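You operate a simulated robot arm through the tools that you are given. There is no shell and no other tool. Be economical: measure what you need, move in short steps, check, and stop when the job is done.

Carry out the task below with a simulated robot arm. There is one attempt and no reset: what you move stays moved.

TASK
Rack the cup, wipe up the spilt powder, shut the lid and switch the analyser off.
Fine: use the felt block and put it back. What is to be rubbed or washed off counts as gone when no trace of it is left.

It is judged by the outcome, as a careful person would: the job done as asked, and still so three seconds after it is handed in. It fails if anything else is knocked over, pushed out of place, dropped, spilled or broken. A push-on lid holds only when it is set on centred and level and pressed home; a screw cap is set on level and turned clockwise until tight.

THE ROBOT
A 7-joint arm with a two-finger gripper, hanging from a carriage that runs on a rail from [903, 1] to [-1577, -1] (x, y) and turns from -341 to 347 degrees about z. Base frame: it is fixed where the carriage stands at the start and does not move with it; the origin is on the floor, on the carriage's upright axis, x ahead of it, y to its left, z up; the surface under the hand at the start is at about z = 900. Readings come in mm, degrees, newtons and seconds.
With the tool pointing down near the work surface it reaches from about 320 to 740 mm from the robot's upright axis, wherever it stands. Its first joint turns from -143.0 to 143.0 degrees. Places, roughly: analyser [800, 0, 1000]; analyser button [500, -100, 900]; analyser lid [1000, 0, 1100]; inside of the cup rack [500, -300, 900]; key switch [500, 200, 900]; mode dial [500, 100, 900]; trim knob [500, 0, 900]. Payload 1.37 kg.
The TCP is the grasp point between the finger pads, 16 mm short of the fingertips. In the tool frame z runs along the fingers and y along their closing line. The gripper opens to 92 mm. The gripper's body begins 74 mm behind the TCP.
Orientation is that of the tool frame in the base frame, as [roll, pitch, yaw] about the fixed x, y, z axes, in that order (R = Rz(yaw) Ry(pitch) Rx(roll)). With the fingers straight down and closing along the base's y, the tool's x points along the base's -x, its y along +y and its z along -z.

THE INTERFACE
- The arm moves only by the tool nudge_tool. Its argument "rows" is a list of rows, each a list of 7 numbers: the turn, a rotation vector about the base's x, y, z in units of 6 degrees (1.0 is 6 degrees), then the shift along the base's x, y, z in units of 40 mm (1.0 is 40 mm), then the finger opening in m, from 0 to 0.092. In form: [[ax, ay, az, x, y, z, jaw], ...]. A call has 1 to 20 rows; each row shifts and turns the commanded pose from where the row before left it. A call with a number of a shift or a turn outside -1 to 1 is refused whole. Each row takes 0.2 s and may step no farther than 50 mm and 8.6 degrees from the row before; otherwise, or with a gripper value out of range, the whole call is refused. A pose out of reach is approached as far as the arm can. The call stops where the force on the tool passes 80 N (or 10 N more than at its start, if that is more) or the arm is blocked; 0.2 s more then pass. The fingers move at their own pace and stop on an object; they squeeze with about 26 N. The grip force told is the motor's: it shows also when the fingers shut on nothing. Time passes only in rows, and 0.2 s behind the last, so rows that do not move let the fingers close. The reply holds the time, the measured pose of the TCP, the force on the tool along the base axes, the opening and the grip force, in the units named above and with some noise, with the torque about the TCP (base axes, N m) and any sound that the robot's microphone picked up, and new pictures: "show" is both (left out), scene, wrist or none.
- Cameras (640 x 400 px; columns grow to the right, rows downward): "scene" is now at [286.6, 3.4, 1861.9]; the picture's right is [0.05, -1.00, 0.00], its down [-0.86, -0.04, -0.51] and it looks along [0.51, 0.03, -0.86] (base axes); focal length 268 px, centre (320, 200). "wrist" rides on the gripper at [71, 19, -111] in the tool frame; the picture's right is [-0.26, 0.97, 0.00], its down [-0.78, -0.21, -0.59] and it looks along [-0.57, -0.15, 0.81] (tool axes); focal length 280 px, centre (320, 200). There is no depth. A picture from a camera that has moved, and an enlarged one, comes with that camera's place and axes in the base frame and with its lens.
- slide_trunk(by): slides the trunk up (or, below 0, down) by that many mm; the arm and the scene camera ride with it, the base frame stays. It gives what a move gives, with no picture.
- base_move(legs): drives the robot by 1 to 6 legs, each [ahead, left, turn to the left] in mm, mm and degrees, along the robot's own axes; the way and the turn of a leg run together, so that a leg with both is an arc; at most 1500 mm and 180 degrees a leg. The arm and the cameras ride along, it lands a little off, and it stops where it bumps. It keeps to its track: a leg is cut to what the track allows. It gives what a move gives, and a new picture of the scene camera.
- head_to(pan, tilt): turns the head with the scene camera to pan (to the left, within 155 degrees either way) and tilt (down, from -29 to 69), counted from straight ahead of the robot. It gives what a move gives, and a new picture of the scene camera.
- close_up(camera, box): a new picture of the part [left, top, right, bottom] of that camera's present view, enlarged. No time passes.
- hand_in(): hands the job in; it is judged then, once.

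Go step by step. Nothing tells you exact positions but the pictures and the camera data: compare them with the known pose of the tool, close in by small moves and look again before you grip or let go. The budget is 120 turns and 260 pictures, counting those below and the enlarged ones. Unless the task says otherwise, let go and move clear before handing in, and close with one line.

The tools are called after ">>>" as a command line: name --pt "numbers of a row" for each row, then --argument value for the rest, lists and objects as JSON in quotes. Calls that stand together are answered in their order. nudge_tool: Moves the arm, as the interface text tells. Its arguments: {"type":"object","properties":{"rows":{"type":"array"},"show":{"type":"string","enum":["both","scene","wrist","none"]}},"required":["rows"]} The other tools are called the same way: slide_trunk (by) slides the trunk up or down; base_move (legs) drives the base; head_to (pan, tilt) turns the head that bears the scene camera; close_up (camera, box) takes an enlarged picture of a part of a camera's view; hand_in () hands the job in.

At the start:

```text
time_s: 0.0
tcp_pos: [733.4, 315.6, 1442.0]
ee_rot: [179.9, 0.0, 180.0]
force: [-0.3, -0.4, -0.2]
wrist_torque: [0.02, 0.0, -0.01]
gripper_width: 91.9
grasp_force: 0.0
trunk travel left (down, up): [-525.0, 56.0]
robot x, y, heading: [0.3, -2.0, -0.1]
head pan, tilt: [2.9, 59.2]
```

scene: 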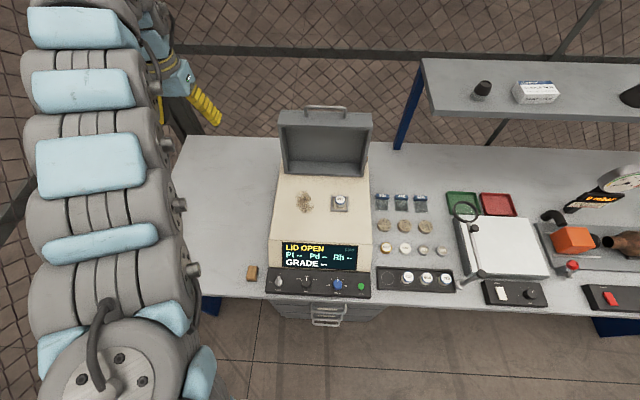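
wrist: 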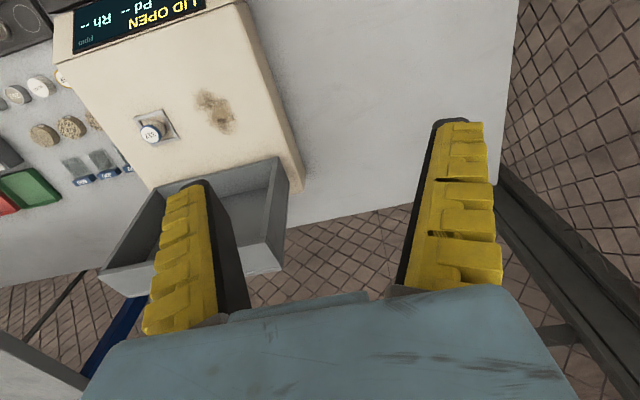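

I see the analyser with its lid open, a cup on its top window, powder to its left, a felt block on the bench left of it, and the rack at its right front. First I'll take enlarged views.

>>> close_up --camera "scene" --box '[230, 90, 390, 190]'

>>> close_up --camera "scene" --box '[230, 170, 390, 270]'

>>> close_up --camera "scene" --box '[230, 230, 390, 330]'

>>> close_up --camera "scene" --box '[350, 180, 510, 310]'

```text
4.00 times, centred on (310, 140) of scene
camera zoom: at [286.6, 3.4, 1861.9], right [0.05, -1.0, 0.0], down [-0.86, -0.04, -0.51], along [0.51, 0.03, -0.86], focal length 1073 px, centre (360, 440)
```

zoom: 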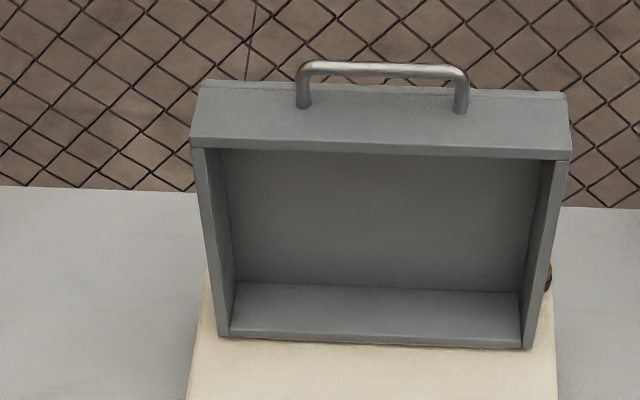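

```text
4.00 times, centred on (310, 220) of scene
camera zoom: at [286.6, 3.4, 1861.9], right [0.05, -1.0, 0.0], down [-0.86, -0.04, -0.51], along [0.51, 0.03, -0.86], focal length 1073 px, centre (360, 120)
```

zoom: 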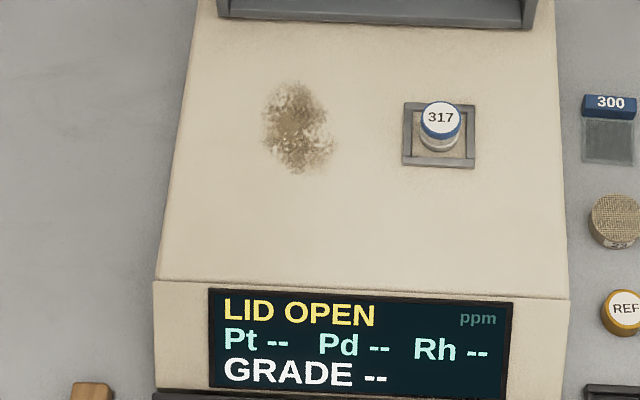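

```text
4.00 times, centred on (310, 280) of scene
camera zoom: at [286.6, 3.4, 1861.9], right [0.05, -1.0, 0.0], down [-0.86, -0.04, -0.51], along [0.51, 0.03, -0.86], focal length 1073 px, centre (360, -120)
```

zoom: 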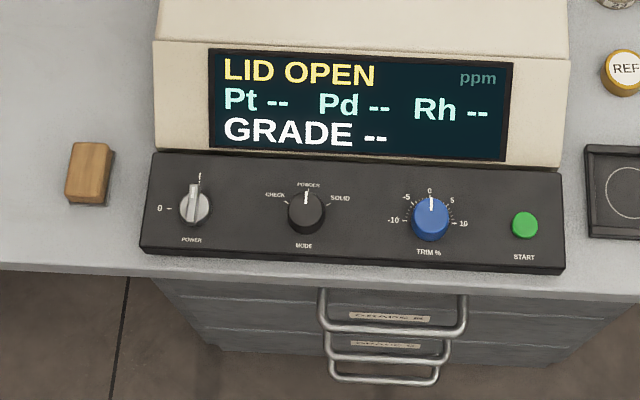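

```text
3.08 times, centred on (430, 245) of scene
camera zoom: at [286.6, 3.4, 1861.9], right [0.05, -1.0, 0.0], down [-0.86, -0.04, -0.51], along [0.51, 0.03, -0.86], focal length 825 px, centre (-18, 62)
```

zoom: 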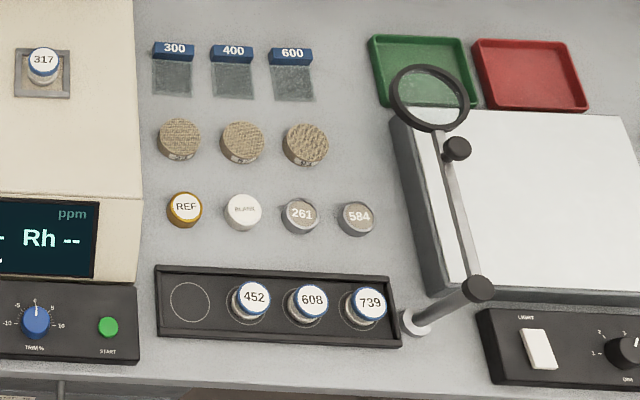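

The cup "317" sits in a recess at about (785, -40), the powder lies left of it, the free rack place is at about (545, -218), the block at (534, 257), and the key at (507, 163) must turn left to 0. I drive 200 mm ahead so everything is in reach.

>>> base_move --legs '[[200, 0, 0]]'

>>> head_to --pan 0 --tilt 69

```text
time_s: 1.6
tcp_pos: [928.5, 316.0, 1442.3]
ee_rot: [180.0, -0.1, -180.0]
force: [-0.5, -0.2, 0.6]
wrist_torque: [-0.01, 0.01, 0.05]
gripper_width: 92.0
grasp_force: 0.1
trunk travel left (down, up): [-525.0, 56.0]
robot x, y, heading: [193.7, 4.6, -0.1]
head pan, tilt: [2.9, 59.2]
camera scene: at [482.7, 3.6, 1861.9], right [0.05, -1.0, 0.0], down [-0.86, -0.04, -0.51], along [0.51, 0.03, -0.86], focal length 268 px, centre (320, 200)
```

scene: 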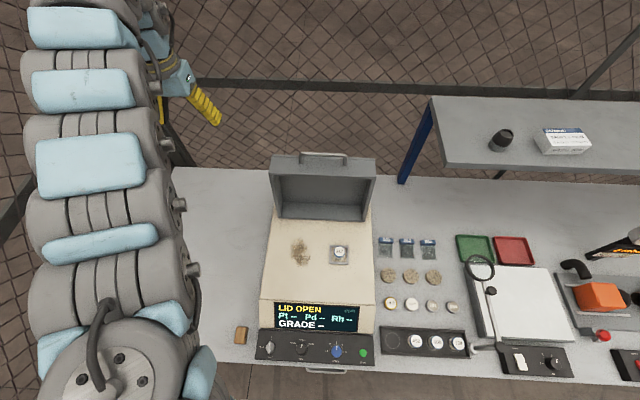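

```text
time_s: 2.3
tcp_pos: [929.0, 317.7, 1442.3]
ee_rot: [179.9, 0.0, -180.0]
force: [0.5, 0.4, -0.2]
wrist_torque: [0.0, 0.02, 0.04]
gripper_width: 91.9
grasp_force: 0.1
trunk travel left (down, up): [-525.0, 56.0]
robot x, y, heading: [195.9, -3.8, -0.1]
head pan, tilt: [0.0, 68.8]
camera scene: at [471.2, 0.1, 1851.6], right [0.0, -1.0, 0.0], down [-0.93, 0.0, -0.36], along [0.36, 0.0, -0.93], focal length 268 px, centre (320, 200)
```

scene: 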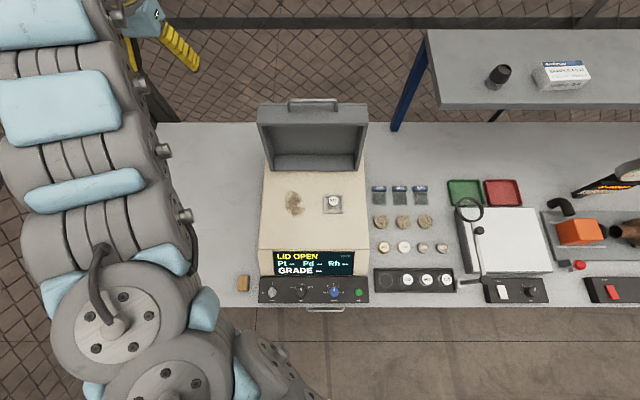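

The head now looks steeper; comparing both views gives heights. I take close-ups of the parts from here.

>>> close_up --camera "scene" --box '[230, 85, 390, 185]'

>>> close_up --camera "scene" --box '[230, 170, 390, 270]'

>>> close_up --camera "scene" --box '[230, 235, 310, 315]'

>>> close_up --camera "scene" --box '[360, 230, 460, 300]'

```text
4.00 times, centred on (310, 135) of scene
camera zoom: at [471.2, 0.1, 1851.6], right [0.0, -1.0, 0.0], down [-0.93, 0.0, -0.36], along [0.36, 0.0, -0.93], focal length 1073 px, centre (360, 460)
```

zoom: 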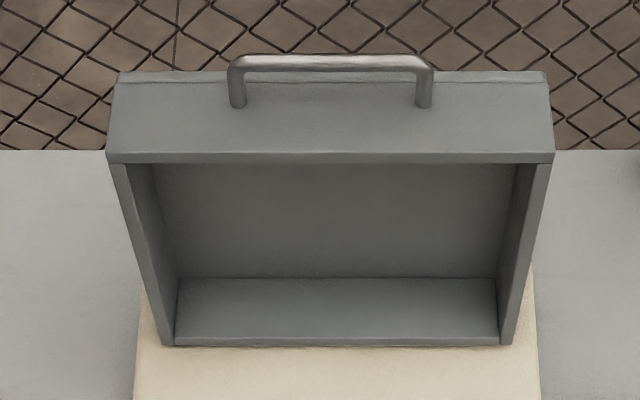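

```text
4.00 times, centred on (310, 220) of scene
camera zoom: at [471.2, 0.1, 1851.6], right [0.0, -1.0, 0.0], down [-0.93, 0.0, -0.36], along [0.36, 0.0, -0.93], focal length 1073 px, centre (360, 120)
```

zoom: 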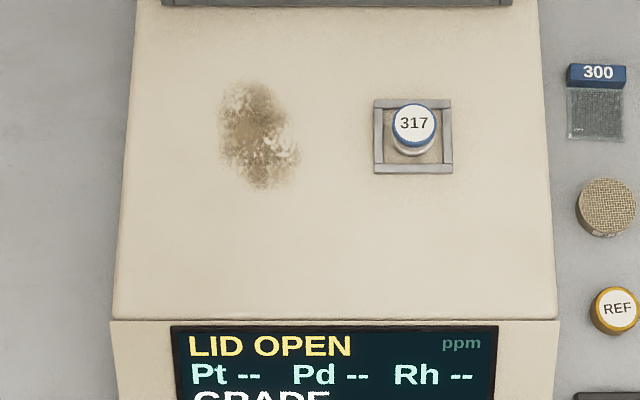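

```text
5.00 times, centred on (270, 275) of scene
camera zoom: at [471.2, 0.1, 1851.6], right [0.0, -1.0, 0.0], down [-0.93, 0.0, -0.36], along [0.36, 0.0, -0.93], focal length 1341 px, centre (570, -175)
```

zoom: 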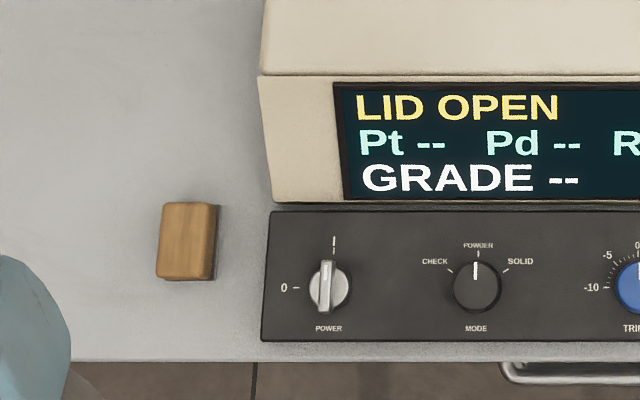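

```text
5.71 times, centred on (410, 265) of scene
camera zoom: at [471.2, 0.1, 1851.6], right [0.0, -1.0, 0.0], down [-0.93, 0.0, -0.36], along [0.36, 0.0, -0.93], focal length 1532 px, centre (-194, -171)
```

zoom: 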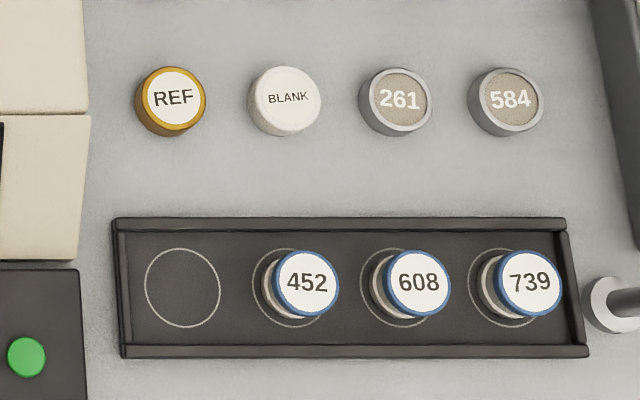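

Triangulating: cup top at about (787, -43, 1031), block top (536, 254, 922), key (507, 156, 938), open lid's handle (984, 17, 1275), analyser top about z 1000. I move the gripper over the cup, keeping clear of the lid.

>>> nudge_tool --pt "0 0 0 -0.8875 0 0 0.092" --pt "0 0 0 -0.8875 0 0 0.092" --pt "0 0 0 -0.8875 0 0 0.092" --pt "0 0 0 -0.8875 0 0 0.092" --pt "0 0 0 0 -0.9 -0.78 0.092" --pt "0 0 0 0 -0.9 -0.78 0.092" --pt "0 0 0 0 -0.9 -0.78 0.092" --pt "0 0 0 0 -0.9 -0.78 0.092" --pt "0 0 0 0 -0.9 -0.78 0.092" --pt "0 0 0 0 -0.9 -0.78 0.092" --pt "0 0 0 0 -0.9 -0.78 0.092" --pt "0 0 0 0 -0.9 -0.78 0.092" --pt "0 0 0 0 -0.9 -0.78 0.092" --pt "0 0 0 0 -0.9 -0.78 0.092"

```text
time_s: 5.3
tcp_pos: [817.3, 320.8, 1433.1]
ee_rot: [-180.0, 0.1, -179.9]
force: [0.2, -0.6, -0.3]
wrist_torque: [0.0, -0.03, 0.03]
gripper_width: 92.3
grasp_force: 0.0
out of reach, approached as far as the arm can: row 3, 4, 5, 6, 7, 8, 9, 10, 11, 12, 13, 14
trunk travel left (down, up): [-525.0, 56.0]
robot x, y, heading: [195.8, 0.1, 0.0]
head pan, tilt: [0.0, 68.8]
camera scene: at [471.1, 0.1, 1851.6], right [0.0, -1.0, 0.0], down [-0.93, 0.0, -0.36], along [0.36, 0.0, -0.93], focal length 268 px, centre (320, 200)
camera wrist: at [745.9, 338.8, 1544.3], right [0.26, 0.97, 0.0], down [0.78, -0.21, 0.59], along [0.57, -0.15, -0.81], focal length 280 px, centre (320, 200)
```

scene: 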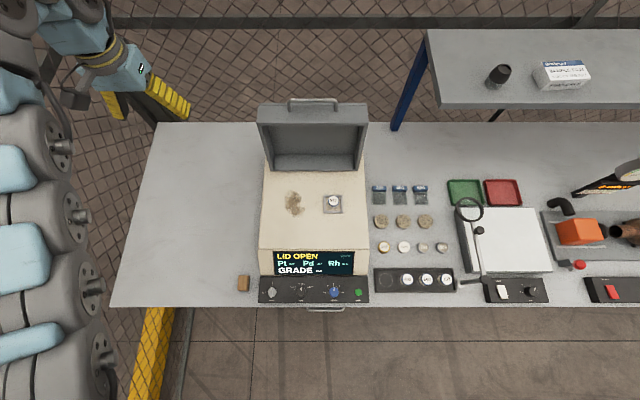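
wrist: 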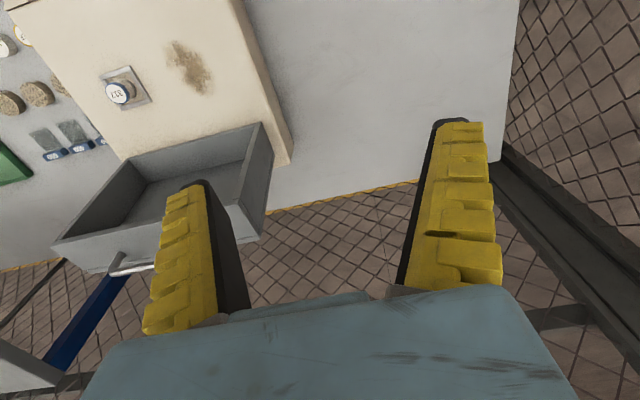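

The arm is too folded at this height to come in. I lower the trunk while the hand is clear left of the analyser, so that the work comes into comfortable reach.

>>> slide_trunk --by -250

>>> nudge_tool --pt "0 0 0 0 -0.5 0 0.092" --pt "0 0 0 0 -0.5 0 0.092"

```text
time_s: 7.9
tcp_pos: [817.4, 319.8, 1183.0]
ee_rot: [180.0, 0.1, 180.0]
force: [0.3, 0.2, 0.0]
wrist_torque: [0.0, 0.0, 0.0]
gripper_width: 92.0
grasp_force: 0.1
trunk travel left (down, up): [-275.0, 306.0]
robot x, y, heading: [197.4, 0.9, -0.0]
head pan, tilt: [0.0, 68.8]
```

```text
time_s: 8.5
tcp_pos: [835.3, 284.6, 1183.1]
ee_rot: [-179.5, 0.0, -179.9]
force: [-0.5, 0.4, 0.1]
wrist_torque: [-0.05, -0.02, 0.0]
gripper_width: 91.9
grasp_force: 0.1
out of reach, approached as far as the arm can: row 1, 2
trunk travel left (down, up): [-275.0, 306.0]
robot x, y, heading: [196.1, -1.7, -0.0]
head pan, tilt: [0.0, 68.8]
camera scene: at [471.2, 0.2, 1601.6], right [0.0, -1.0, 0.0], down [-0.93, 0.0, -0.36], along [0.36, 0.0, -0.93], focal length 268 px, centre (320, 200)
camera wrist: at [765.2, 304.6, 1293.5], right [0.26, 0.97, -0.01], down [0.78, -0.21, 0.59], along [0.57, -0.16, -0.81], focal length 280 px, centre (320, 200)
```

scene: 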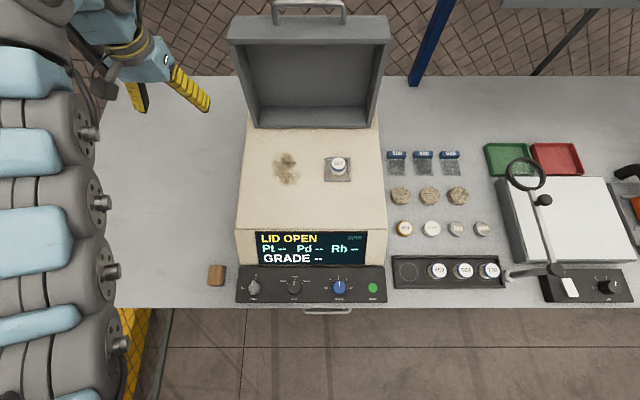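
wrist: 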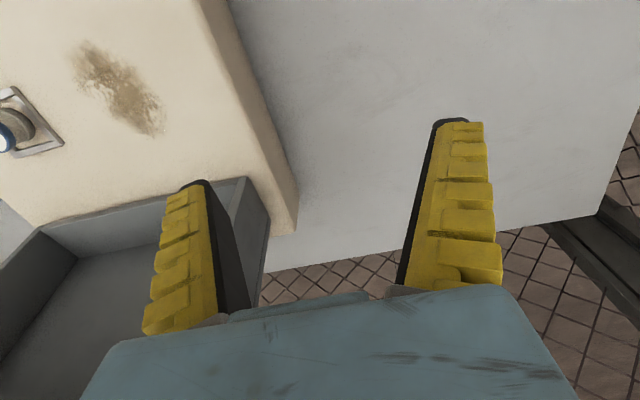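

The radius limit depends on the hand's height relative to the trunk: the hand must hang lower. I raise the trunk again and lower the hand by arm motion.

>>> slide_trunk --by 200

>>> nudge_tool --pt "0 0 0 0 0 -0.9 0.092" --pt "0 0 0 0 0 -0.9 0.092" --pt "0 0 0 0 0 -0.9 0.092" --pt "0 0 0 0 0 -0.9 0.092" --pt "0 0 0 0 0 -0.9 0.092" --pt "0 0 0 0 0 -0.9 0.092" --show "none"

>>> nudge_tool --pt "0 0 0 -0.3 -0.9 0 0.092" --pt "0 0 0 -0.3 -0.9 0 0.092" --pt "0 0 0 -0.3 -0.9 0 0.092" --pt "0 0 0 -0.3 -0.9 0 0.092"

```text
time_s: 10.6
tcp_pos: [836.4, 286.6, 1383.2]
ee_rot: [-179.5, 0.0, 180.0]
force: [0.4, 1.4, -0.1]
wrist_torque: [-0.04, 0.02, 0.02]
gripper_width: 91.7
grasp_force: 0.0
trunk travel left (down, up): [-475.0, 106.0]
robot x, y, heading: [195.1, 1.1, -0.1]
head pan, tilt: [0.0, 68.8]
```

```text
time_s: 12.0
tcp_pos: [835.8, 285.4, 1382.6]
ee_rot: [-179.6, 0.0, 179.9]
force: [0.1, 0.4, 0.1]
wrist_torque: [0.0, -0.01, -0.01]
gripper_width: 92.1
grasp_force: 0.1
out of reach, approached as far as the arm can: row 1, 2, 3, 4, 5, 6
trunk travel left (down, up): [-475.0, 106.0]
robot x, y, heading: [196.0, -0.4, -0.3]
head pan, tilt: [0.0, 68.8]
```

```text
time_s: 13.0
tcp_pos: [875.9, 209.3, 1386.1]
ee_rot: [-179.6, 0.1, -179.9]
force: [-0.5, 0.8, 0.2]
wrist_torque: [-0.06, -0.06, 0.0]
gripper_width: 91.7
grasp_force: 0.1
out of reach, approached as far as the arm can: row 1, 2, 3, 4
trunk travel left (down, up): [-475.0, 106.0]
robot x, y, heading: [198.8, 0.6, -0.2]
head pan, tilt: [0.0, 68.8]
camera scene: at [471.1, 0.4, 1801.6], right [0.0, -1.0, 0.0], down [-0.93, 0.0, -0.36], along [0.36, 0.0, -0.93], focal length 268 px, centre (320, 200)
camera wrist: at [804.5, 227.3, 1496.3], right [0.26, 0.97, -0.01], down [0.78, -0.21, 0.59], along [0.57, -0.16, -0.81], focal length 280 px, centre (320, 200)
```

scene: 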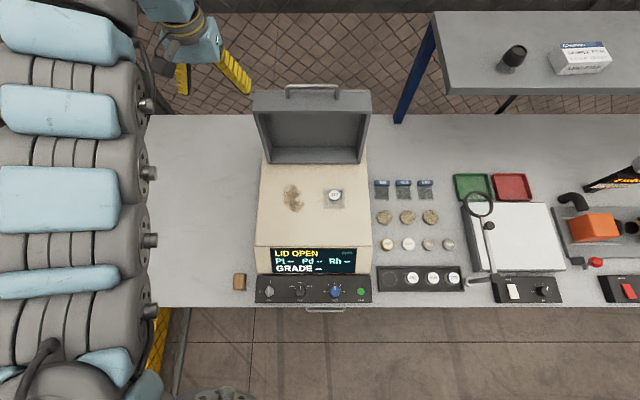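
wrist: 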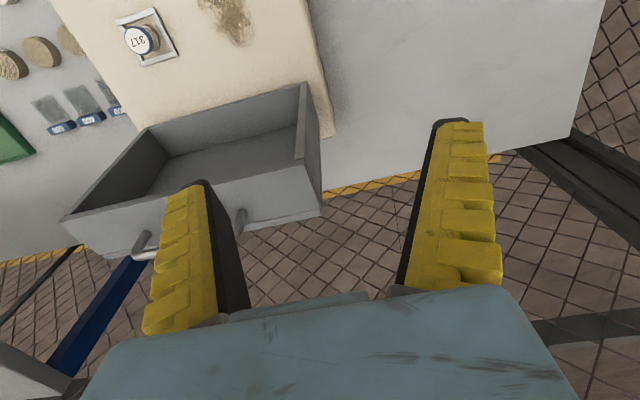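

The arm seems stuck against a joint limit on this path. I test small moves outward and down to find the free direction.

>>> nudge_tool --pt "0 0 0 0.8 0.8 0 0.092" --pt "0 0 0 0.8 0.8 0 0.092" --show "none"

>>> nudge_tool --pt "0 0 0 0 0 -0.8 0.092" --pt "0 0 0 0 0 -0.8 0.092" --show "none"

>>> nudge_tool --pt "0 0 0 0 0 -0.8 0.092" --pt "0 0 0 0 0 -0.8 0.092" --show "scene"

```text
time_s: 13.6
tcp_pos: [939.9, 272.2, 1383.4]
ee_rot: [-179.6, 0.0, 179.8]
force: [0.8, -0.8, -0.1]
wrist_torque: [0.03, 0.0, 0.0]
gripper_width: 91.9
grasp_force: 0.0
trunk travel left (down, up): [-475.0, 106.0]
robot x, y, heading: [195.6, 1.5, -0.1]
head pan, tilt: [0.0, 68.8]
```

```text
time_s: 14.2
tcp_pos: [940.9, 273.8, 1322.5]
ee_rot: [-179.6, -0.1, -180.0]
force: [0.4, -0.3, 0.9]
wrist_torque: [-0.04, 0.0, -0.02]
gripper_width: 91.8
grasp_force: 0.1
trunk travel left (down, up): [-475.0, 106.0]
robot x, y, heading: [194.3, 0.6, -0.1]
head pan, tilt: [0.0, 68.8]
```

```text
time_s: 14.8
tcp_pos: [938.6, 273.8, 1259.4]
ee_rot: [-179.6, 0.0, 180.0]
force: [-0.3, 0.2, 1.1]
wrist_torque: [-0.02, 0.03, 0.02]
gripper_width: 92.2
grasp_force: 0.1
trunk travel left (down, up): [-475.0, 106.0]
robot x, y, heading: [196.6, 2.6, -0.1]
head pan, tilt: [0.0, 68.8]
camera scene: at [471.2, 0.1, 1801.6], right [0.0, -1.0, 0.0], down [-0.93, 0.0, -0.36], along [0.36, 0.0, -0.93], focal length 268 px, centre (320, 200)
```

scene: 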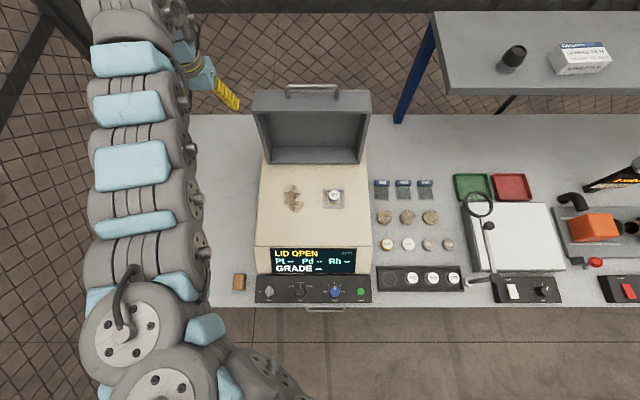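

Down works at larger radius. I continue down beside the lid, then test inward.

>>> nudge_tool --pt "0 0 0 0 0 -0.8 0.092" --pt "0 0 0 0 0 -0.8 0.092" --pt "0 0 0 0 0 -0.8 0.092" --pt "0 0 0 0 0 -0.8 0.092" --show "none"

>>> nudge_tool --pt "0 0 0 -0.9 0 0 0.092" --pt "0 0 0 -0.9 0 0 0.092" --pt "0 0 0 -0.9 0 0 0.092" --pt "0 0 0 -0.9 0 0 0.092" --show "scene"

```text
time_s: 15.8
tcp_pos: [939.9, 273.9, 1131.4]
ee_rot: [-179.7, -0.1, 180.0]
force: [0.3, 0.2, 0.0]
wrist_torque: [-0.03, 0.0, 0.01]
gripper_width: 91.8
grasp_force: 0.0
trunk travel left (down, up): [-475.0, 106.0]
robot x, y, heading: [198.0, -0.4, -0.2]
head pan, tilt: [0.0, 68.8]
```

```text
time_s: 16.8
tcp_pos: [833.9, 294.8, 1111.4]
ee_rot: [-179.7, -0.1, -179.9]
force: [-0.1, 0.1, 0.5]
wrist_torque: [-0.03, -0.01, -0.01]
gripper_width: 91.8
grasp_force: 0.0
out of reach, approached as far as the arm can: row 3, 4
trunk travel left (down, up): [-475.0, 106.0]
robot x, y, heading: [197.9, -4.6, -0.0]
head pan, tilt: [0.0, 68.8]
camera scene: at [471.0, 0.2, 1801.5], right [0.0, -1.0, 0.0], down [-0.93, 0.0, -0.36], along [0.36, 0.0, -0.93], focal length 268 px, centre (320, 200)
```

scene: 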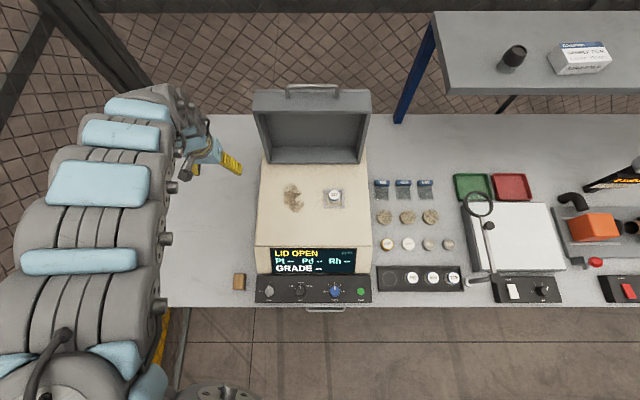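

The inner limit stays near 700 mm radius in this arm posture, probably a wrist joint. I try turning the tool's yaw to see whether that frees it.

>>> nudge_tool --pt "0 0 0 0.8 0 0 0.092" --pt "0 0 1 0 0 0 0.092" --pt "0 0 1 0 0 0 0.092" --pt "0 0 1 0 0 0 0.092" --pt "0 0 1 0 0 0 0.092" --pt "0 0 1 0 0 0 0.092" --pt "0 0 0 -0.8 0 0 0.092" --pt "0 0 0 -0.8 0 0 0.092" --pt "0 0 0 -0.8 0 0 0.092" --pt "0 0 0 -0.8 0 0 0.092" --show "none"

```text
time_s: 19.0
tcp_pos: [793.5, 334.0, 1080.3]
ee_rot: [-179.6, -0.1, -149.9]
force: [-0.7, -0.2, -0.6]
wrist_torque: [0.04, 0.0, -0.01]
gripper_width: 92.2
grasp_force: 0.2
out of reach, approached as far as the arm can: row 8, 9, 10
trunk travel left (down, up): [-475.0, 106.0]
robot x, y, heading: [194.9, 3.6, 0.1]
head pan, tilt: [0.0, 68.8]
```

The limit behaves like a minimum shoulder-wrist distance, so a higher trunk and lower hand should help. I raise the trunk fully and test inward again low beside the analyser.

>>> slide_trunk --by 106

>>> nudge_tool --pt "0 0 -1 0.5 0 -0.8 0.092" --pt "0 0 -1 0.5 0 -0.8 0.092" --pt "0 0 -1 0.2 0 -0.8 0.092" --pt "0 0 -1 0 0 -0.8 0.092" --pt "0 0 -1 0 0 -0.8 0.092" --show "none"

>>> nudge_tool --pt "0 0 0 -0.9 0 0 0.092" --pt "0 0 0 -0.9 0 0 0.092" --pt "0 0 0 -0.9 0 0 0.092" --pt "0 0 0 -0.9 0 0 0.092" --show "scene"

```text
time_s: 20.4
tcp_pos: [793.9, 334.4, 1186.7]
ee_rot: [-179.6, -0.1, -150.0]
force: [-0.5, 0.0, -0.4]
wrist_torque: [0.0, 0.0, -0.02]
gripper_width: 91.9
grasp_force: 0.1
trunk travel left (down, up): [-581.0, 0.0]
robot x, y, heading: [196.3, 2.0, 0.3]
head pan, tilt: [0.0, 68.8]
```

```text
time_s: 21.6
tcp_pos: [842.4, 335.3, 1026.6]
ee_rot: [-179.8, -0.2, 179.8]
force: [0.6, 0.1, 0.5]
wrist_torque: [-0.05, -0.01, -0.02]
gripper_width: 91.8
grasp_force: 0.0
trunk travel left (down, up): [-581.0, 0.0]
robot x, y, heading: [192.9, 0.7, -0.2]
head pan, tilt: [0.0, 68.8]
```

```text
time_s: 22.6
tcp_pos: [697.2, 334.2, 1025.9]
ee_rot: [-179.6, -0.1, 179.9]
force: [-0.7, 0.1, 0.2]
wrist_torque: [0.02, 0.03, 0.02]
gripper_width: 91.8
grasp_force: 0.0
trunk travel left (down, up): [-581.0, 0.0]
robot x, y, heading: [195.4, 0.0, 0.2]
head pan, tilt: [0.0, 68.8]
camera scene: at [471.1, -0.2, 1907.4], right [0.0, -1.0, 0.0], down [-0.93, 0.0, -0.36], along [0.36, 0.0, -0.93], focal length 268 px, centre (320, 200)
```

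scene: 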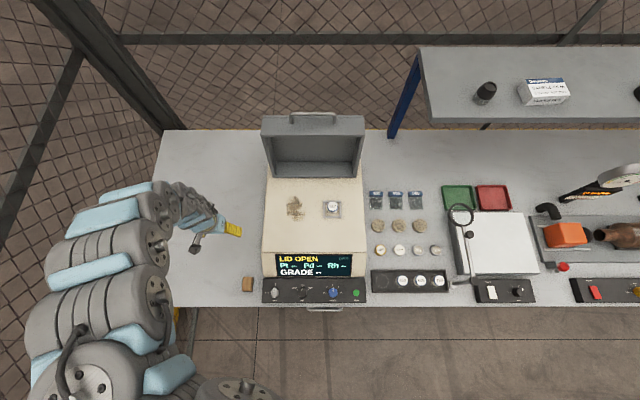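

That works: reach is now good. I lift slightly and move over the cup at about z 1090.

>>> nudge_tool --pt "0 0 0 0 0 0.8 0.092" --pt "0 0 0 0 0 0.8 0.092" --pt "0 0 0 0.9 0 0 0.092" --pt "0 0 0 0.9 0 0 0.092" --pt "0 0 0 0.45 -0.6 0 0.092" --pt "0 0 0 0 -0.98 0 0.092" --pt "0 0 0 0 -0.98 0 0.092" --pt "0 0 0 0 -0.98 0 0.092" --pt "0 0 0 0 -0.98 0 0.092" --show "scene"

```text
time_s: 24.6
tcp_pos: [797.4, 196.3, 1091.9]
ee_rot: [-179.6, -0.2, 179.9]
force: [1.0, 0.1, 0.3]
wrist_torque: [-0.01, -0.02, 0.0]
gripper_width: 92.0
grasp_force: 0.0
out of reach, approached as far as the arm can: row 2, 9
trunk travel left (down, up): [-581.0, 0.0]
robot x, y, heading: [194.3, 1.7, 0.2]
head pan, tilt: [0.0, 68.8]
camera scene: at [471.1, 0.1, 1907.6], right [0.0, -1.0, 0.0], down [-0.93, 0.0, -0.36], along [0.36, 0.0, -0.93], focal length 268 px, centre (320, 200)
```

scene: 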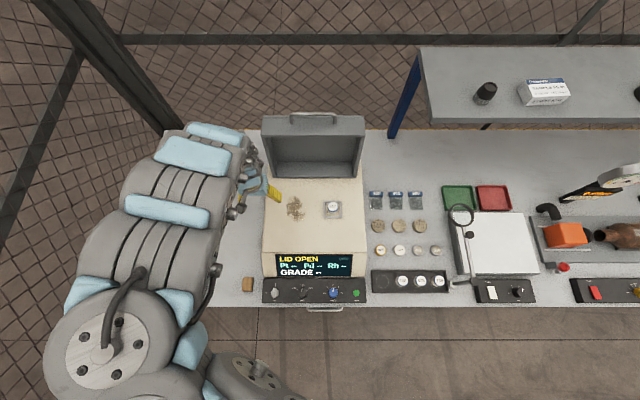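

At this height the minimum radius is about 630. I back the carriage 110 mm so the cup lies about 700 mm out.

>>> base_move --legs '[[-110, 0, 0]]'

>>> nudge_tool --pt "0 0 0 0.9 -0.6 0 0.092" --pt "0 0 0 0.9 -0.6 0 0.092" --pt "0 0 0 0.35 -0.9 0 0.092" --pt "0 0 0 0.3 -0.9 0 0.092" --pt "0 0 0 0 -0.98 0 0.092" --pt "0 0 0 0 -0.98 0 0.092" --pt "0 0 0 0 -0.98 0 0.092"

```text
time_s: 25.8
tcp_pos: [686.7, 193.9, 1093.9]
ee_rot: [-179.7, -0.1, 179.9]
force: [1.0, -0.4, -0.1]
wrist_torque: [-0.01, 0.03, 0.01]
gripper_width: 92.1
grasp_force: 0.1
trunk travel left (down, up): [-581.0, 0.0]
robot x, y, heading: [87.3, -0.5, 0.2]
head pan, tilt: [0.0, 68.8]
camera scene: at [361.2, -0.6, 1907.6], right [0.0, -1.0, 0.0], down [-0.93, 0.0, -0.36], along [0.36, 0.0, -0.93], focal length 268 px, centre (320, 200)
```

scene: 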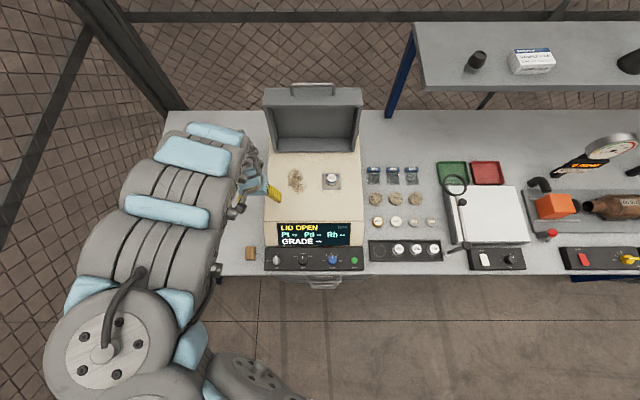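

```text
time_s: 27.4
tcp_pos: [785.6, -42.5, 1090.8]
ee_rot: [-179.6, -0.1, 180.0]
force: [0.0, 0.9, 0.1]
wrist_torque: [-0.05, -0.01, 0.0]
gripper_width: 91.8
grasp_force: 0.0
trunk travel left (down, up): [-581.0, 0.0]
robot x, y, heading: [86.9, 3.1, 0.1]
head pan, tilt: [0.0, 68.8]
camera scene: at [361.2, -0.4, 1907.6], right [0.0, -1.0, 0.0], down [-0.93, 0.0, -0.36], along [0.36, 0.0, -0.93], focal length 268 px, centre (320, 200)
camera wrist: at [716.0, -23.9, 1201.4], right [0.26, 0.96, -0.01], down [0.78, -0.21, 0.59], along [0.57, -0.16, -0.81], focal length 280 px, centre (320, 200)
```

scene: 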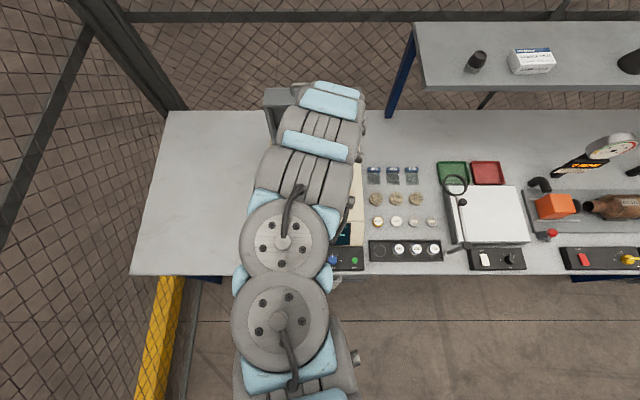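
wrist: 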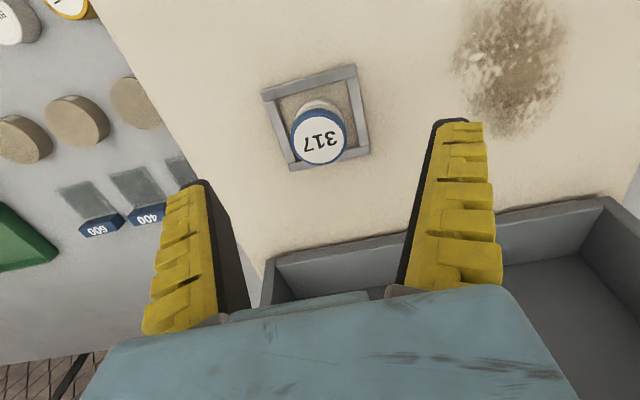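

The wrist view confirms the cup at about (788, -44). I lower to z 1050 and check.

>>> nudge_tool --pt "0 0 0 0.06 -0.05 -0.5 0.07" --pt "0 0 0 0 0 -0.5 0.07" --show "wrist"

```text
time_s: 28.0
tcp_pos: [789.2, -43.1, 1051.8]
ee_rot: [-179.7, -0.1, 179.9]
force: [-0.4, 0.6, -0.9]
wrist_torque: [0.02, 0.02, -0.02]
gripper_width: 71.8
grasp_force: 1.3
trunk travel left (down, up): [-581.0, 0.0]
robot x, y, heading: [85.7, 0.1, -0.2]
head pan, tilt: [0.0, 68.8]
camera wrist: at [719.4, -25.1, 1163.0], right [0.26, 0.96, -0.01], down [0.78, -0.21, 0.59], along [0.57, -0.16, -0.81], focal length 280 px, centre (320, 200)
```

wrist: 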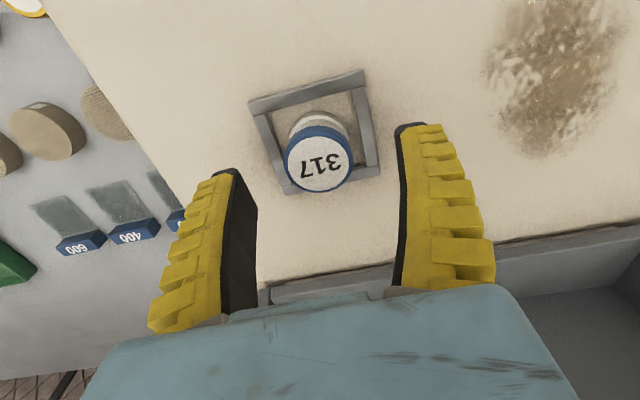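

Aligned. Lower to z 1030 and close.

>>> nudge_tool --pt "0 0 0 -0.03 -0.03 -0.3 0.07" --pt "0 0 0 0 0 -0.25 0.07" --pt "0 0 0 0 0 0 0.02" --pt "0 0 0 0 0 0 0.02" --pt "0 0 0 0 0 0 0.02" --show "wrist"

```text
time_s: 29.2
tcp_pos: [788.9, -45.0, 1031.8]
ee_rot: [-179.6, -0.2, 179.9]
force: [-1.6, 0.9, 5.5]
wrist_torque: [-0.04, -0.03, 0.0]
gripper_width: 27.0
grasp_force: 26.1
trunk travel left (down, up): [-581.0, 0.0]
robot x, y, heading: [87.0, -2.0, -0.2]
head pan, tilt: [0.0, 68.8]
camera wrist: at [717.4, -26.5, 1142.7], right [0.26, 0.96, -0.01], down [0.78, -0.21, 0.59], along [0.57, -0.16, -0.81], focal length 280 px, centre (320, 200)
```

wrist: 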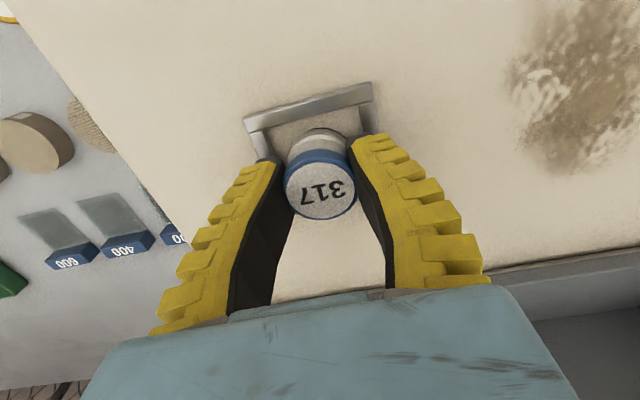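

Gripped (27 mm). Lift 50 mm and check the cup comes along.

>>> nudge_tool --pt "0 0 0 0 0 0.4 0.02" --pt "0 0 0 0 0 0.7 0.02" --pt "0 0 0 0 0 0.4 0.02" --show "wrist"

```text
time_s: 30.0
tcp_pos: [787.7, -46.2, 1093.6]
ee_rot: [-179.6, -0.2, 179.9]
force: [-1.1, -0.7, -0.2]
wrist_torque: [-0.01, -0.03, 0.0]
gripper_width: 26.0
grasp_force: 25.9
trunk travel left (down, up): [-581.0, 0.0]
robot x, y, heading: [85.3, -0.9, 0.1]
head pan, tilt: [0.0, 68.8]
camera wrist: at [716.6, -26.5, 1203.6], right [0.26, 0.96, -0.01], down [0.78, -0.21, 0.59], along [0.57, -0.16, -0.81], focal length 280 px, centre (320, 200)
```

wrist: 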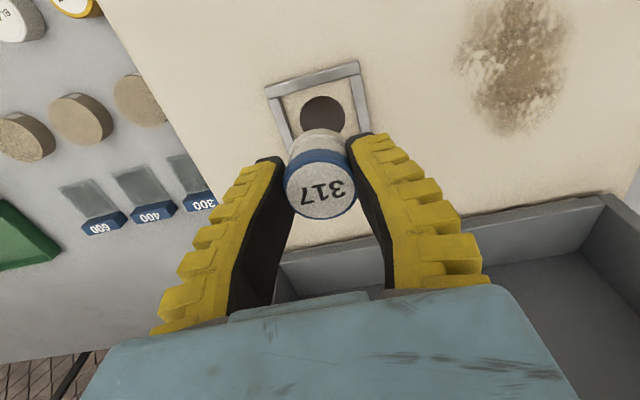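

The cup is held upright. I carry it right past the analyser, down to z 985, then inward toward the free rack place at about (546, -223).

>>> nudge_tool --pt "0 0 0 0 -0.885 0 0.02" --pt "0 0 0 0 -0.885 0 0.02" --pt "0 0 0 0 -0.885 0 0.02" --pt "0 0 0 0 -0.885 0 0.02" --pt "0 0 0 0 -0.885 0 0.02" --pt "0 0 0 -0.3 0 -0.9 0.02" --pt "0 0 0 -0.3 0 -0.9 0.02" --pt "0 0 0 -0.3 0 -0.9 0.02" --pt "0 0 0 -0.9 0 0 0.02" --pt "0 0 0 -0.9 0 0 0.02" --pt "0 0 0 -0.9 0 0 0.02" --pt "0 0 0 -0.9 0 0 0.02"

```text
time_s: 32.6
tcp_pos: [605.7, -226.3, 985.8]
ee_rot: [-179.5, -0.1, 179.6]
force: [-0.7, -1.1, -0.6]
wrist_torque: [0.18, -0.08, 0.01]
gripper_width: 25.6
grasp_force: 25.8
trunk travel left (down, up): [-581.0, 0.0]
robot x, y, heading: [88.8, -1.9, -0.2]
head pan, tilt: [0.0, 68.8]
camera scene: at [360.6, -1.5, 1907.2], right [0.0, -1.0, 0.0], down [-0.93, 0.0, -0.36], along [0.36, 0.0, -0.93], focal length 268 px, centre (320, 200)
camera wrist: at [534.5, -206.9, 1096.2], right [0.27, 0.96, -0.01], down [0.78, -0.21, 0.59], along [0.56, -0.16, -0.81], focal length 280 px, centre (320, 200)
```

scene: 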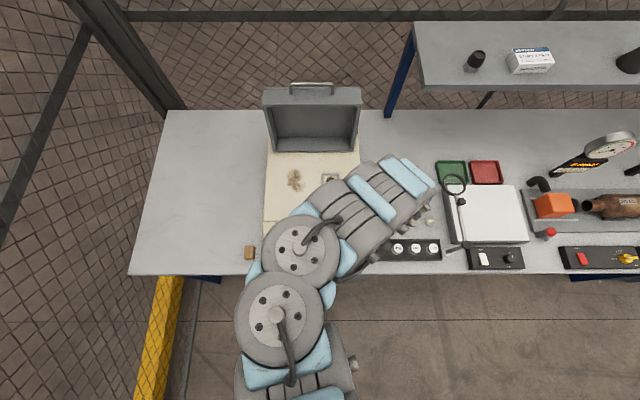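
wrist: 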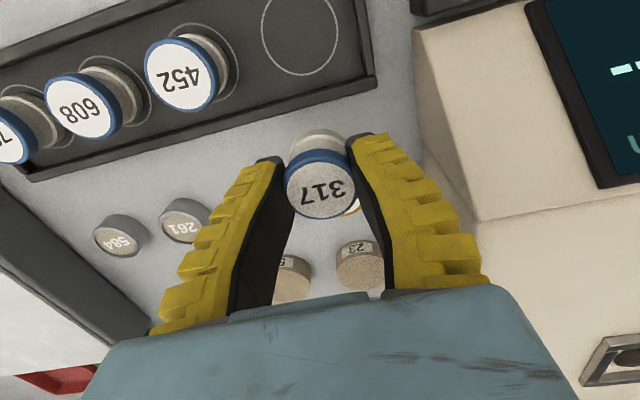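

The ring reads (547, -224), agreeing. Move over it and lower to 955.

>>> nudge_tool --pt "0 0 0 -0.75 0.03 0 0.02" --pt "0 0 0 -0.72 0.03 0 0.02" --pt "0 0 0 0 0 -0.5 0.02" --pt "0 0 0 0 0 0 0.02" --show "wrist"

```text
time_s: 33.6
tcp_pos: [563.5, -232.7, 949.5]
ee_rot: [-179.6, 0.0, 179.9]
force: [0.6, 0.4, -0.3]
wrist_torque: [-0.01, 0.03, 0.02]
gripper_width: 25.2
grasp_force: 25.9
out of reach, approached as far as the arm can: row 1, 2
trunk travel left (down, up): [-581.0, 0.0]
robot x, y, heading: [85.0, 2.4, 0.1]
head pan, tilt: [0.0, 68.8]
camera wrist: at [492.9, -213.8, 1059.4], right [0.26, 0.96, -0.01], down [0.78, -0.21, 0.59], along [0.57, -0.16, -0.81], focal length 280 px, centre (320, 200)
```

wrist: 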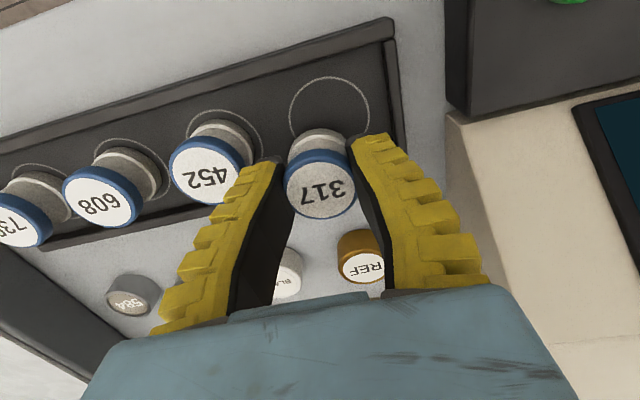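

The free place is just inside the minimum radius. I lift a little, back the carriage 80 mm and approach again.

>>> nudge_tool --pt "0 0 0 0.5 0 0.5 0.02" --pt "0 0 0 0 0 0.4 0.02" --show "none"

>>> base_move --legs '[[-80, 0, 0]]'

```text
time_s: 34.2
tcp_pos: [583.0, -232.8, 984.8]
ee_rot: [-179.7, -0.2, -180.0]
force: [0.2, 0.6, -0.7]
wrist_torque: [0.0, -0.04, -0.02]
gripper_width: 25.5
grasp_force: 26.5
trunk travel left (down, up): [-581.0, 0.0]
robot x, y, heading: [83.2, 1.0, -0.1]
head pan, tilt: [0.0, 68.8]
```

```text
time_s: 35.3
tcp_pos: [503.9, -230.3, 984.5]
ee_rot: [-179.6, -0.3, 179.9]
force: [0.3, 0.3, -1.2]
wrist_torque: [0.01, 0.04, -0.03]
gripper_width: 25.6
grasp_force: 26.0
trunk travel left (down, up): [-581.0, 0.0]
robot x, y, heading: [10.4, 1.8, 0.1]
head pan, tilt: [0.0, 68.8]
camera scene: at [282.6, -0.4, 1907.6], right [0.0, -1.0, 0.0], down [-0.93, 0.0, -0.36], along [0.36, 0.0, -0.93], focal length 268 px, centre (320, 200)
```

scene: 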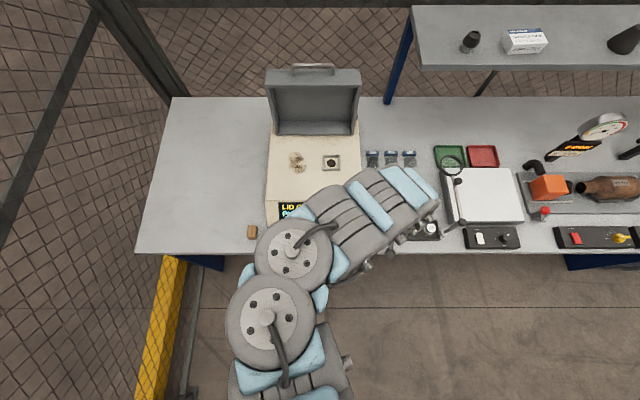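

Now I move +42 in x, +7 in y and lower to z 952, then check.

>>> nudge_tool --pt "0 0 0 0.55 0.08 0 0.02" --pt "0 0 0 0.52 0.08 0 0.02" --pt "0 0 0 0 0 -0.4 0.02" --pt "0 0 0 0 0 -0.4 0.02" --show "wrist"

```text
time_s: 36.3
tcp_pos: [547.4, -223.7, 952.4]
ee_rot: [-179.6, -0.1, 179.9]
force: [0.6, 0.0, 0.4]
wrist_torque: [-0.01, 0.04, -0.01]
gripper_width: 25.6
grasp_force: 26.0
trunk travel left (down, up): [-581.0, 0.0]
robot x, y, heading: [7.2, -0.8, -0.1]
head pan, tilt: [0.0, 68.8]
camera wrist: at [477.2, -205.7, 1063.0], right [0.26, 0.96, -0.01], down [0.78, -0.21, 0.59], along [0.57, -0.16, -0.81], focal length 280 px, centre (320, 200)
```

wrist: 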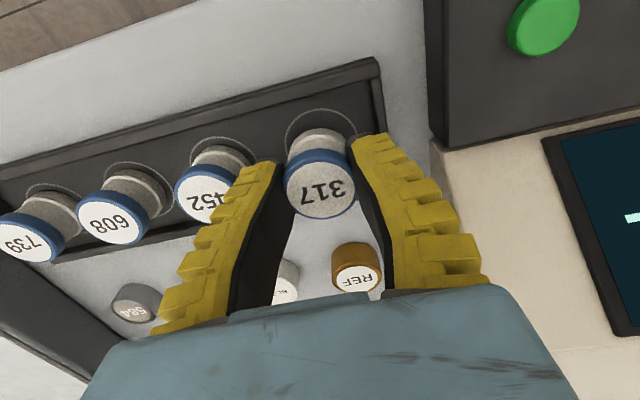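

Aligned with the ring. I lower by small steps until touching.

>>> nudge_tool --pt "0 0 0 0 0 -0.2 0.02" --pt "0 0 0 0 0 -0.08 0.02" --pt "0 0 0 0 0 0 0.02" --show "wrist"

```text
time_s: 37.1
tcp_pos: [547.5, -225.1, 941.0]
ee_rot: [-179.6, -0.2, 179.9]
force: [-0.4, -0.4, 0.4]
wrist_torque: [-0.05, 0.0, -0.02]
gripper_width: 25.3
grasp_force: 25.7
trunk travel left (down, up): [-581.0, 0.0]
robot x, y, heading: [8.1, 0.4, -0.1]
head pan, tilt: [0.0, 68.8]
camera wrist: at [476.4, -206.6, 1051.4], right [0.26, 0.96, -0.01], down [0.78, -0.21, 0.59], along [0.57, -0.16, -0.81], focal length 280 px, centre (320, 200)
```

wrist: 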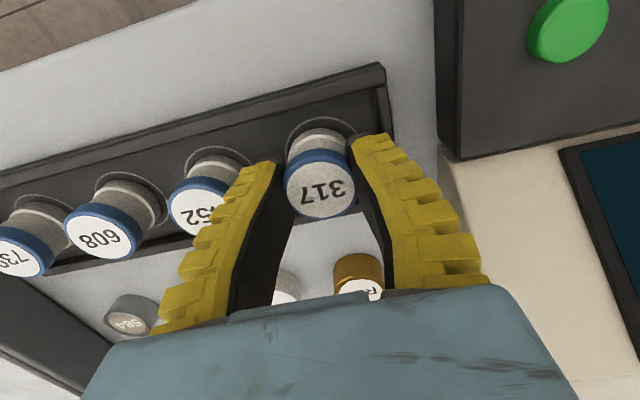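

>>> nudge_tool --pt "0 0 0 0 0 -0.05 0.02" --pt "0 0 0 0 0 -0.05 0.02" --pt "0 0 0 0 0 -0.05 0.02" --pt "0 0 0 0 0 0 0.02" --show "wrist"

```text
time_s: 38.1
tcp_pos: [548.4, -225.4, 935.9]
ee_rot: [-179.5, -0.1, 179.9]
force: [-1.0, 3.1, 16.2]
wrist_torque: [0.05, -0.14, 0.04]
gripper_width: 27.2
grasp_force: 26.1
trunk travel left (down, up): [-581.0, 0.0]
robot x, y, heading: [6.8, -3.2, -0.3]
head pan, tilt: [0.0, 68.8]
camera wrist: at [477.4, -206.6, 1046.2], right [0.26, 0.96, -0.01], down [0.78, -0.21, 0.59], along [0.57, -0.16, -0.81], focal length 280 px, centre (320, 200)
```

wrist: 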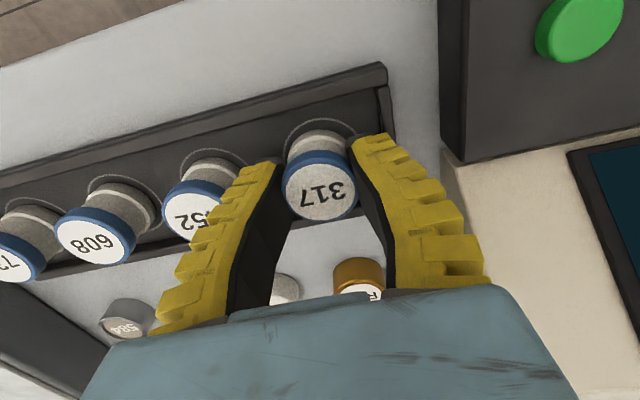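

The cup stands on the rack floor. I ease off, open slightly and rise clear.

>>> nudge_tool --pt "0 0 0 0 0 0.03 0.02" --pt "0 0 0 0 0 0 0.04" --pt "0 0 0 0 0 0 0.042" --pt "0 0 0 0 0 0.3 0.042" --pt "0 0 0 0 0 0.5 0.042" --pt "0 0 0 0 0 0.5 0.042" --show "wrist"

```text
time_s: 39.5
tcp_pos: [546.9, -224.6, 988.7]
ee_rot: [-179.6, -0.2, -180.0]
force: [-0.3, 0.1, -0.9]
wrist_torque: [-0.03, -0.03, -0.01]
gripper_width: 45.3
grasp_force: 2.2
trunk travel left (down, up): [-581.0, 0.0]
robot x, y, heading: [9.1, -0.3, -0.1]
head pan, tilt: [0.0, 68.8]
camera wrist: at [475.6, -205.7, 1100.1], right [0.26, 0.96, -0.01], down [0.78, -0.21, 0.59], along [0.56, -0.16, -0.81], focal length 280 px, centre (320, 200)
```

wrist: 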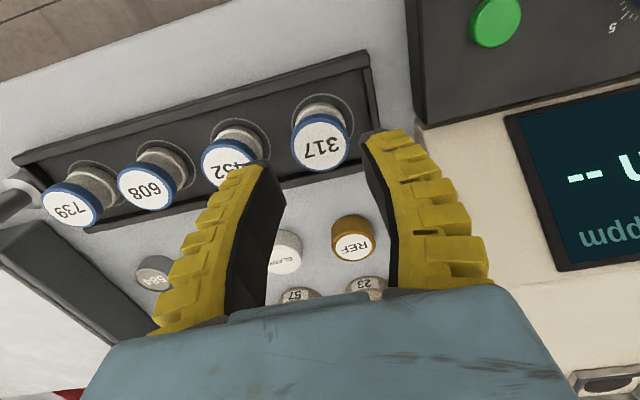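

The cup is racked. Now I go over the analyser to the felt block on the left.

>>> nudge_tool --pt "0 0 0 0.98 0 0.68 0.07" --pt "0 0 0 0.98 0 0.68 0.07" --pt "0 0 0 0.98 0 0.68 0.07" --pt "0 0 0 0 1 0 0.07" --pt "0 0 0 0 1 0 0.07" --pt "0 0 0 0 1 0 0.07" --pt "0 0 0 0 1 0 0.07" --pt "0 0 0 0 1 0 0.07" --pt "0 0 0 0 1 0 0.07" --pt "0 0 0 0 1 0 0.07" --pt "0 0 0 0 1 0 0.07" --pt "0 0 0 0 1 0 0.07" --pt "0 0 0 0 1 0 0.07" --pt "0 0 0 0 1 0 0.07" --pt "0 0 0 0 1 0 0.07" --pt "0 0 0 0 0 -0.9 0.07" --pt "0 0 0 0 0 -0.9 0.07"

```text
time_s: 43.1
tcp_pos: [662.2, 258.4, 998.5]
ee_rot: [-179.7, -0.1, -180.0]
force: [-6.2, 6.5, 19.8]
wrist_torque: [-1.11, -0.25, -0.31]
gripper_width: 69.8
grasp_force: 3.7
trunk travel left (down, up): [-581.0, 0.0]
robot x, y, heading: [5.9, -1.2, 0.2]
head pan, tilt: [0.0, 68.8]
camera scene: at [282.6, 0.3, 1908.2], right [0.0, -1.0, 0.0], down [-0.93, 0.0, -0.36], along [0.36, 0.0, -0.93], focal length 268 px, centre (320, 200)
camera wrist: at [591.4, 276.4, 1110.1], right [0.26, 0.97, -0.01], down [0.78, -0.21, 0.59], along [0.57, -0.16, -0.81], focal length 280 px, centre (320, 200)
```

scene: 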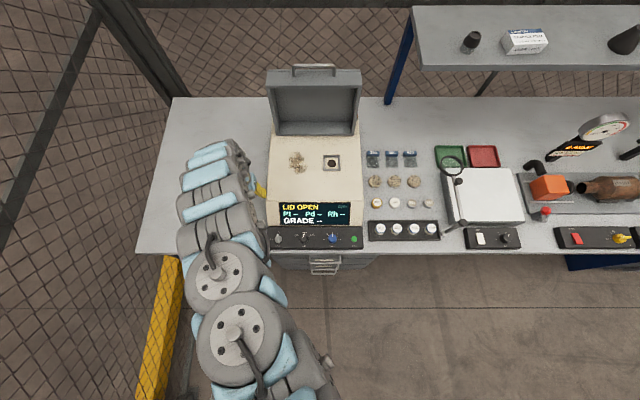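
wrist: 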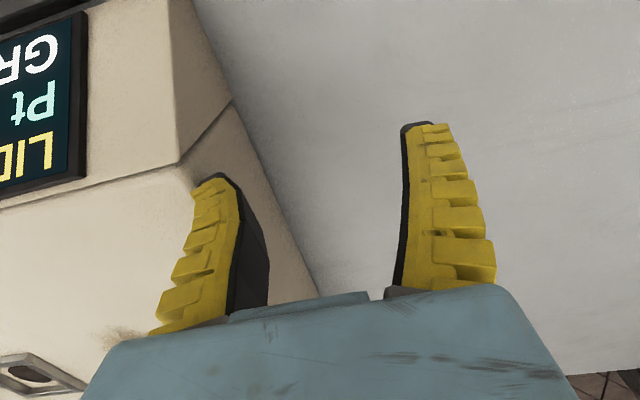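

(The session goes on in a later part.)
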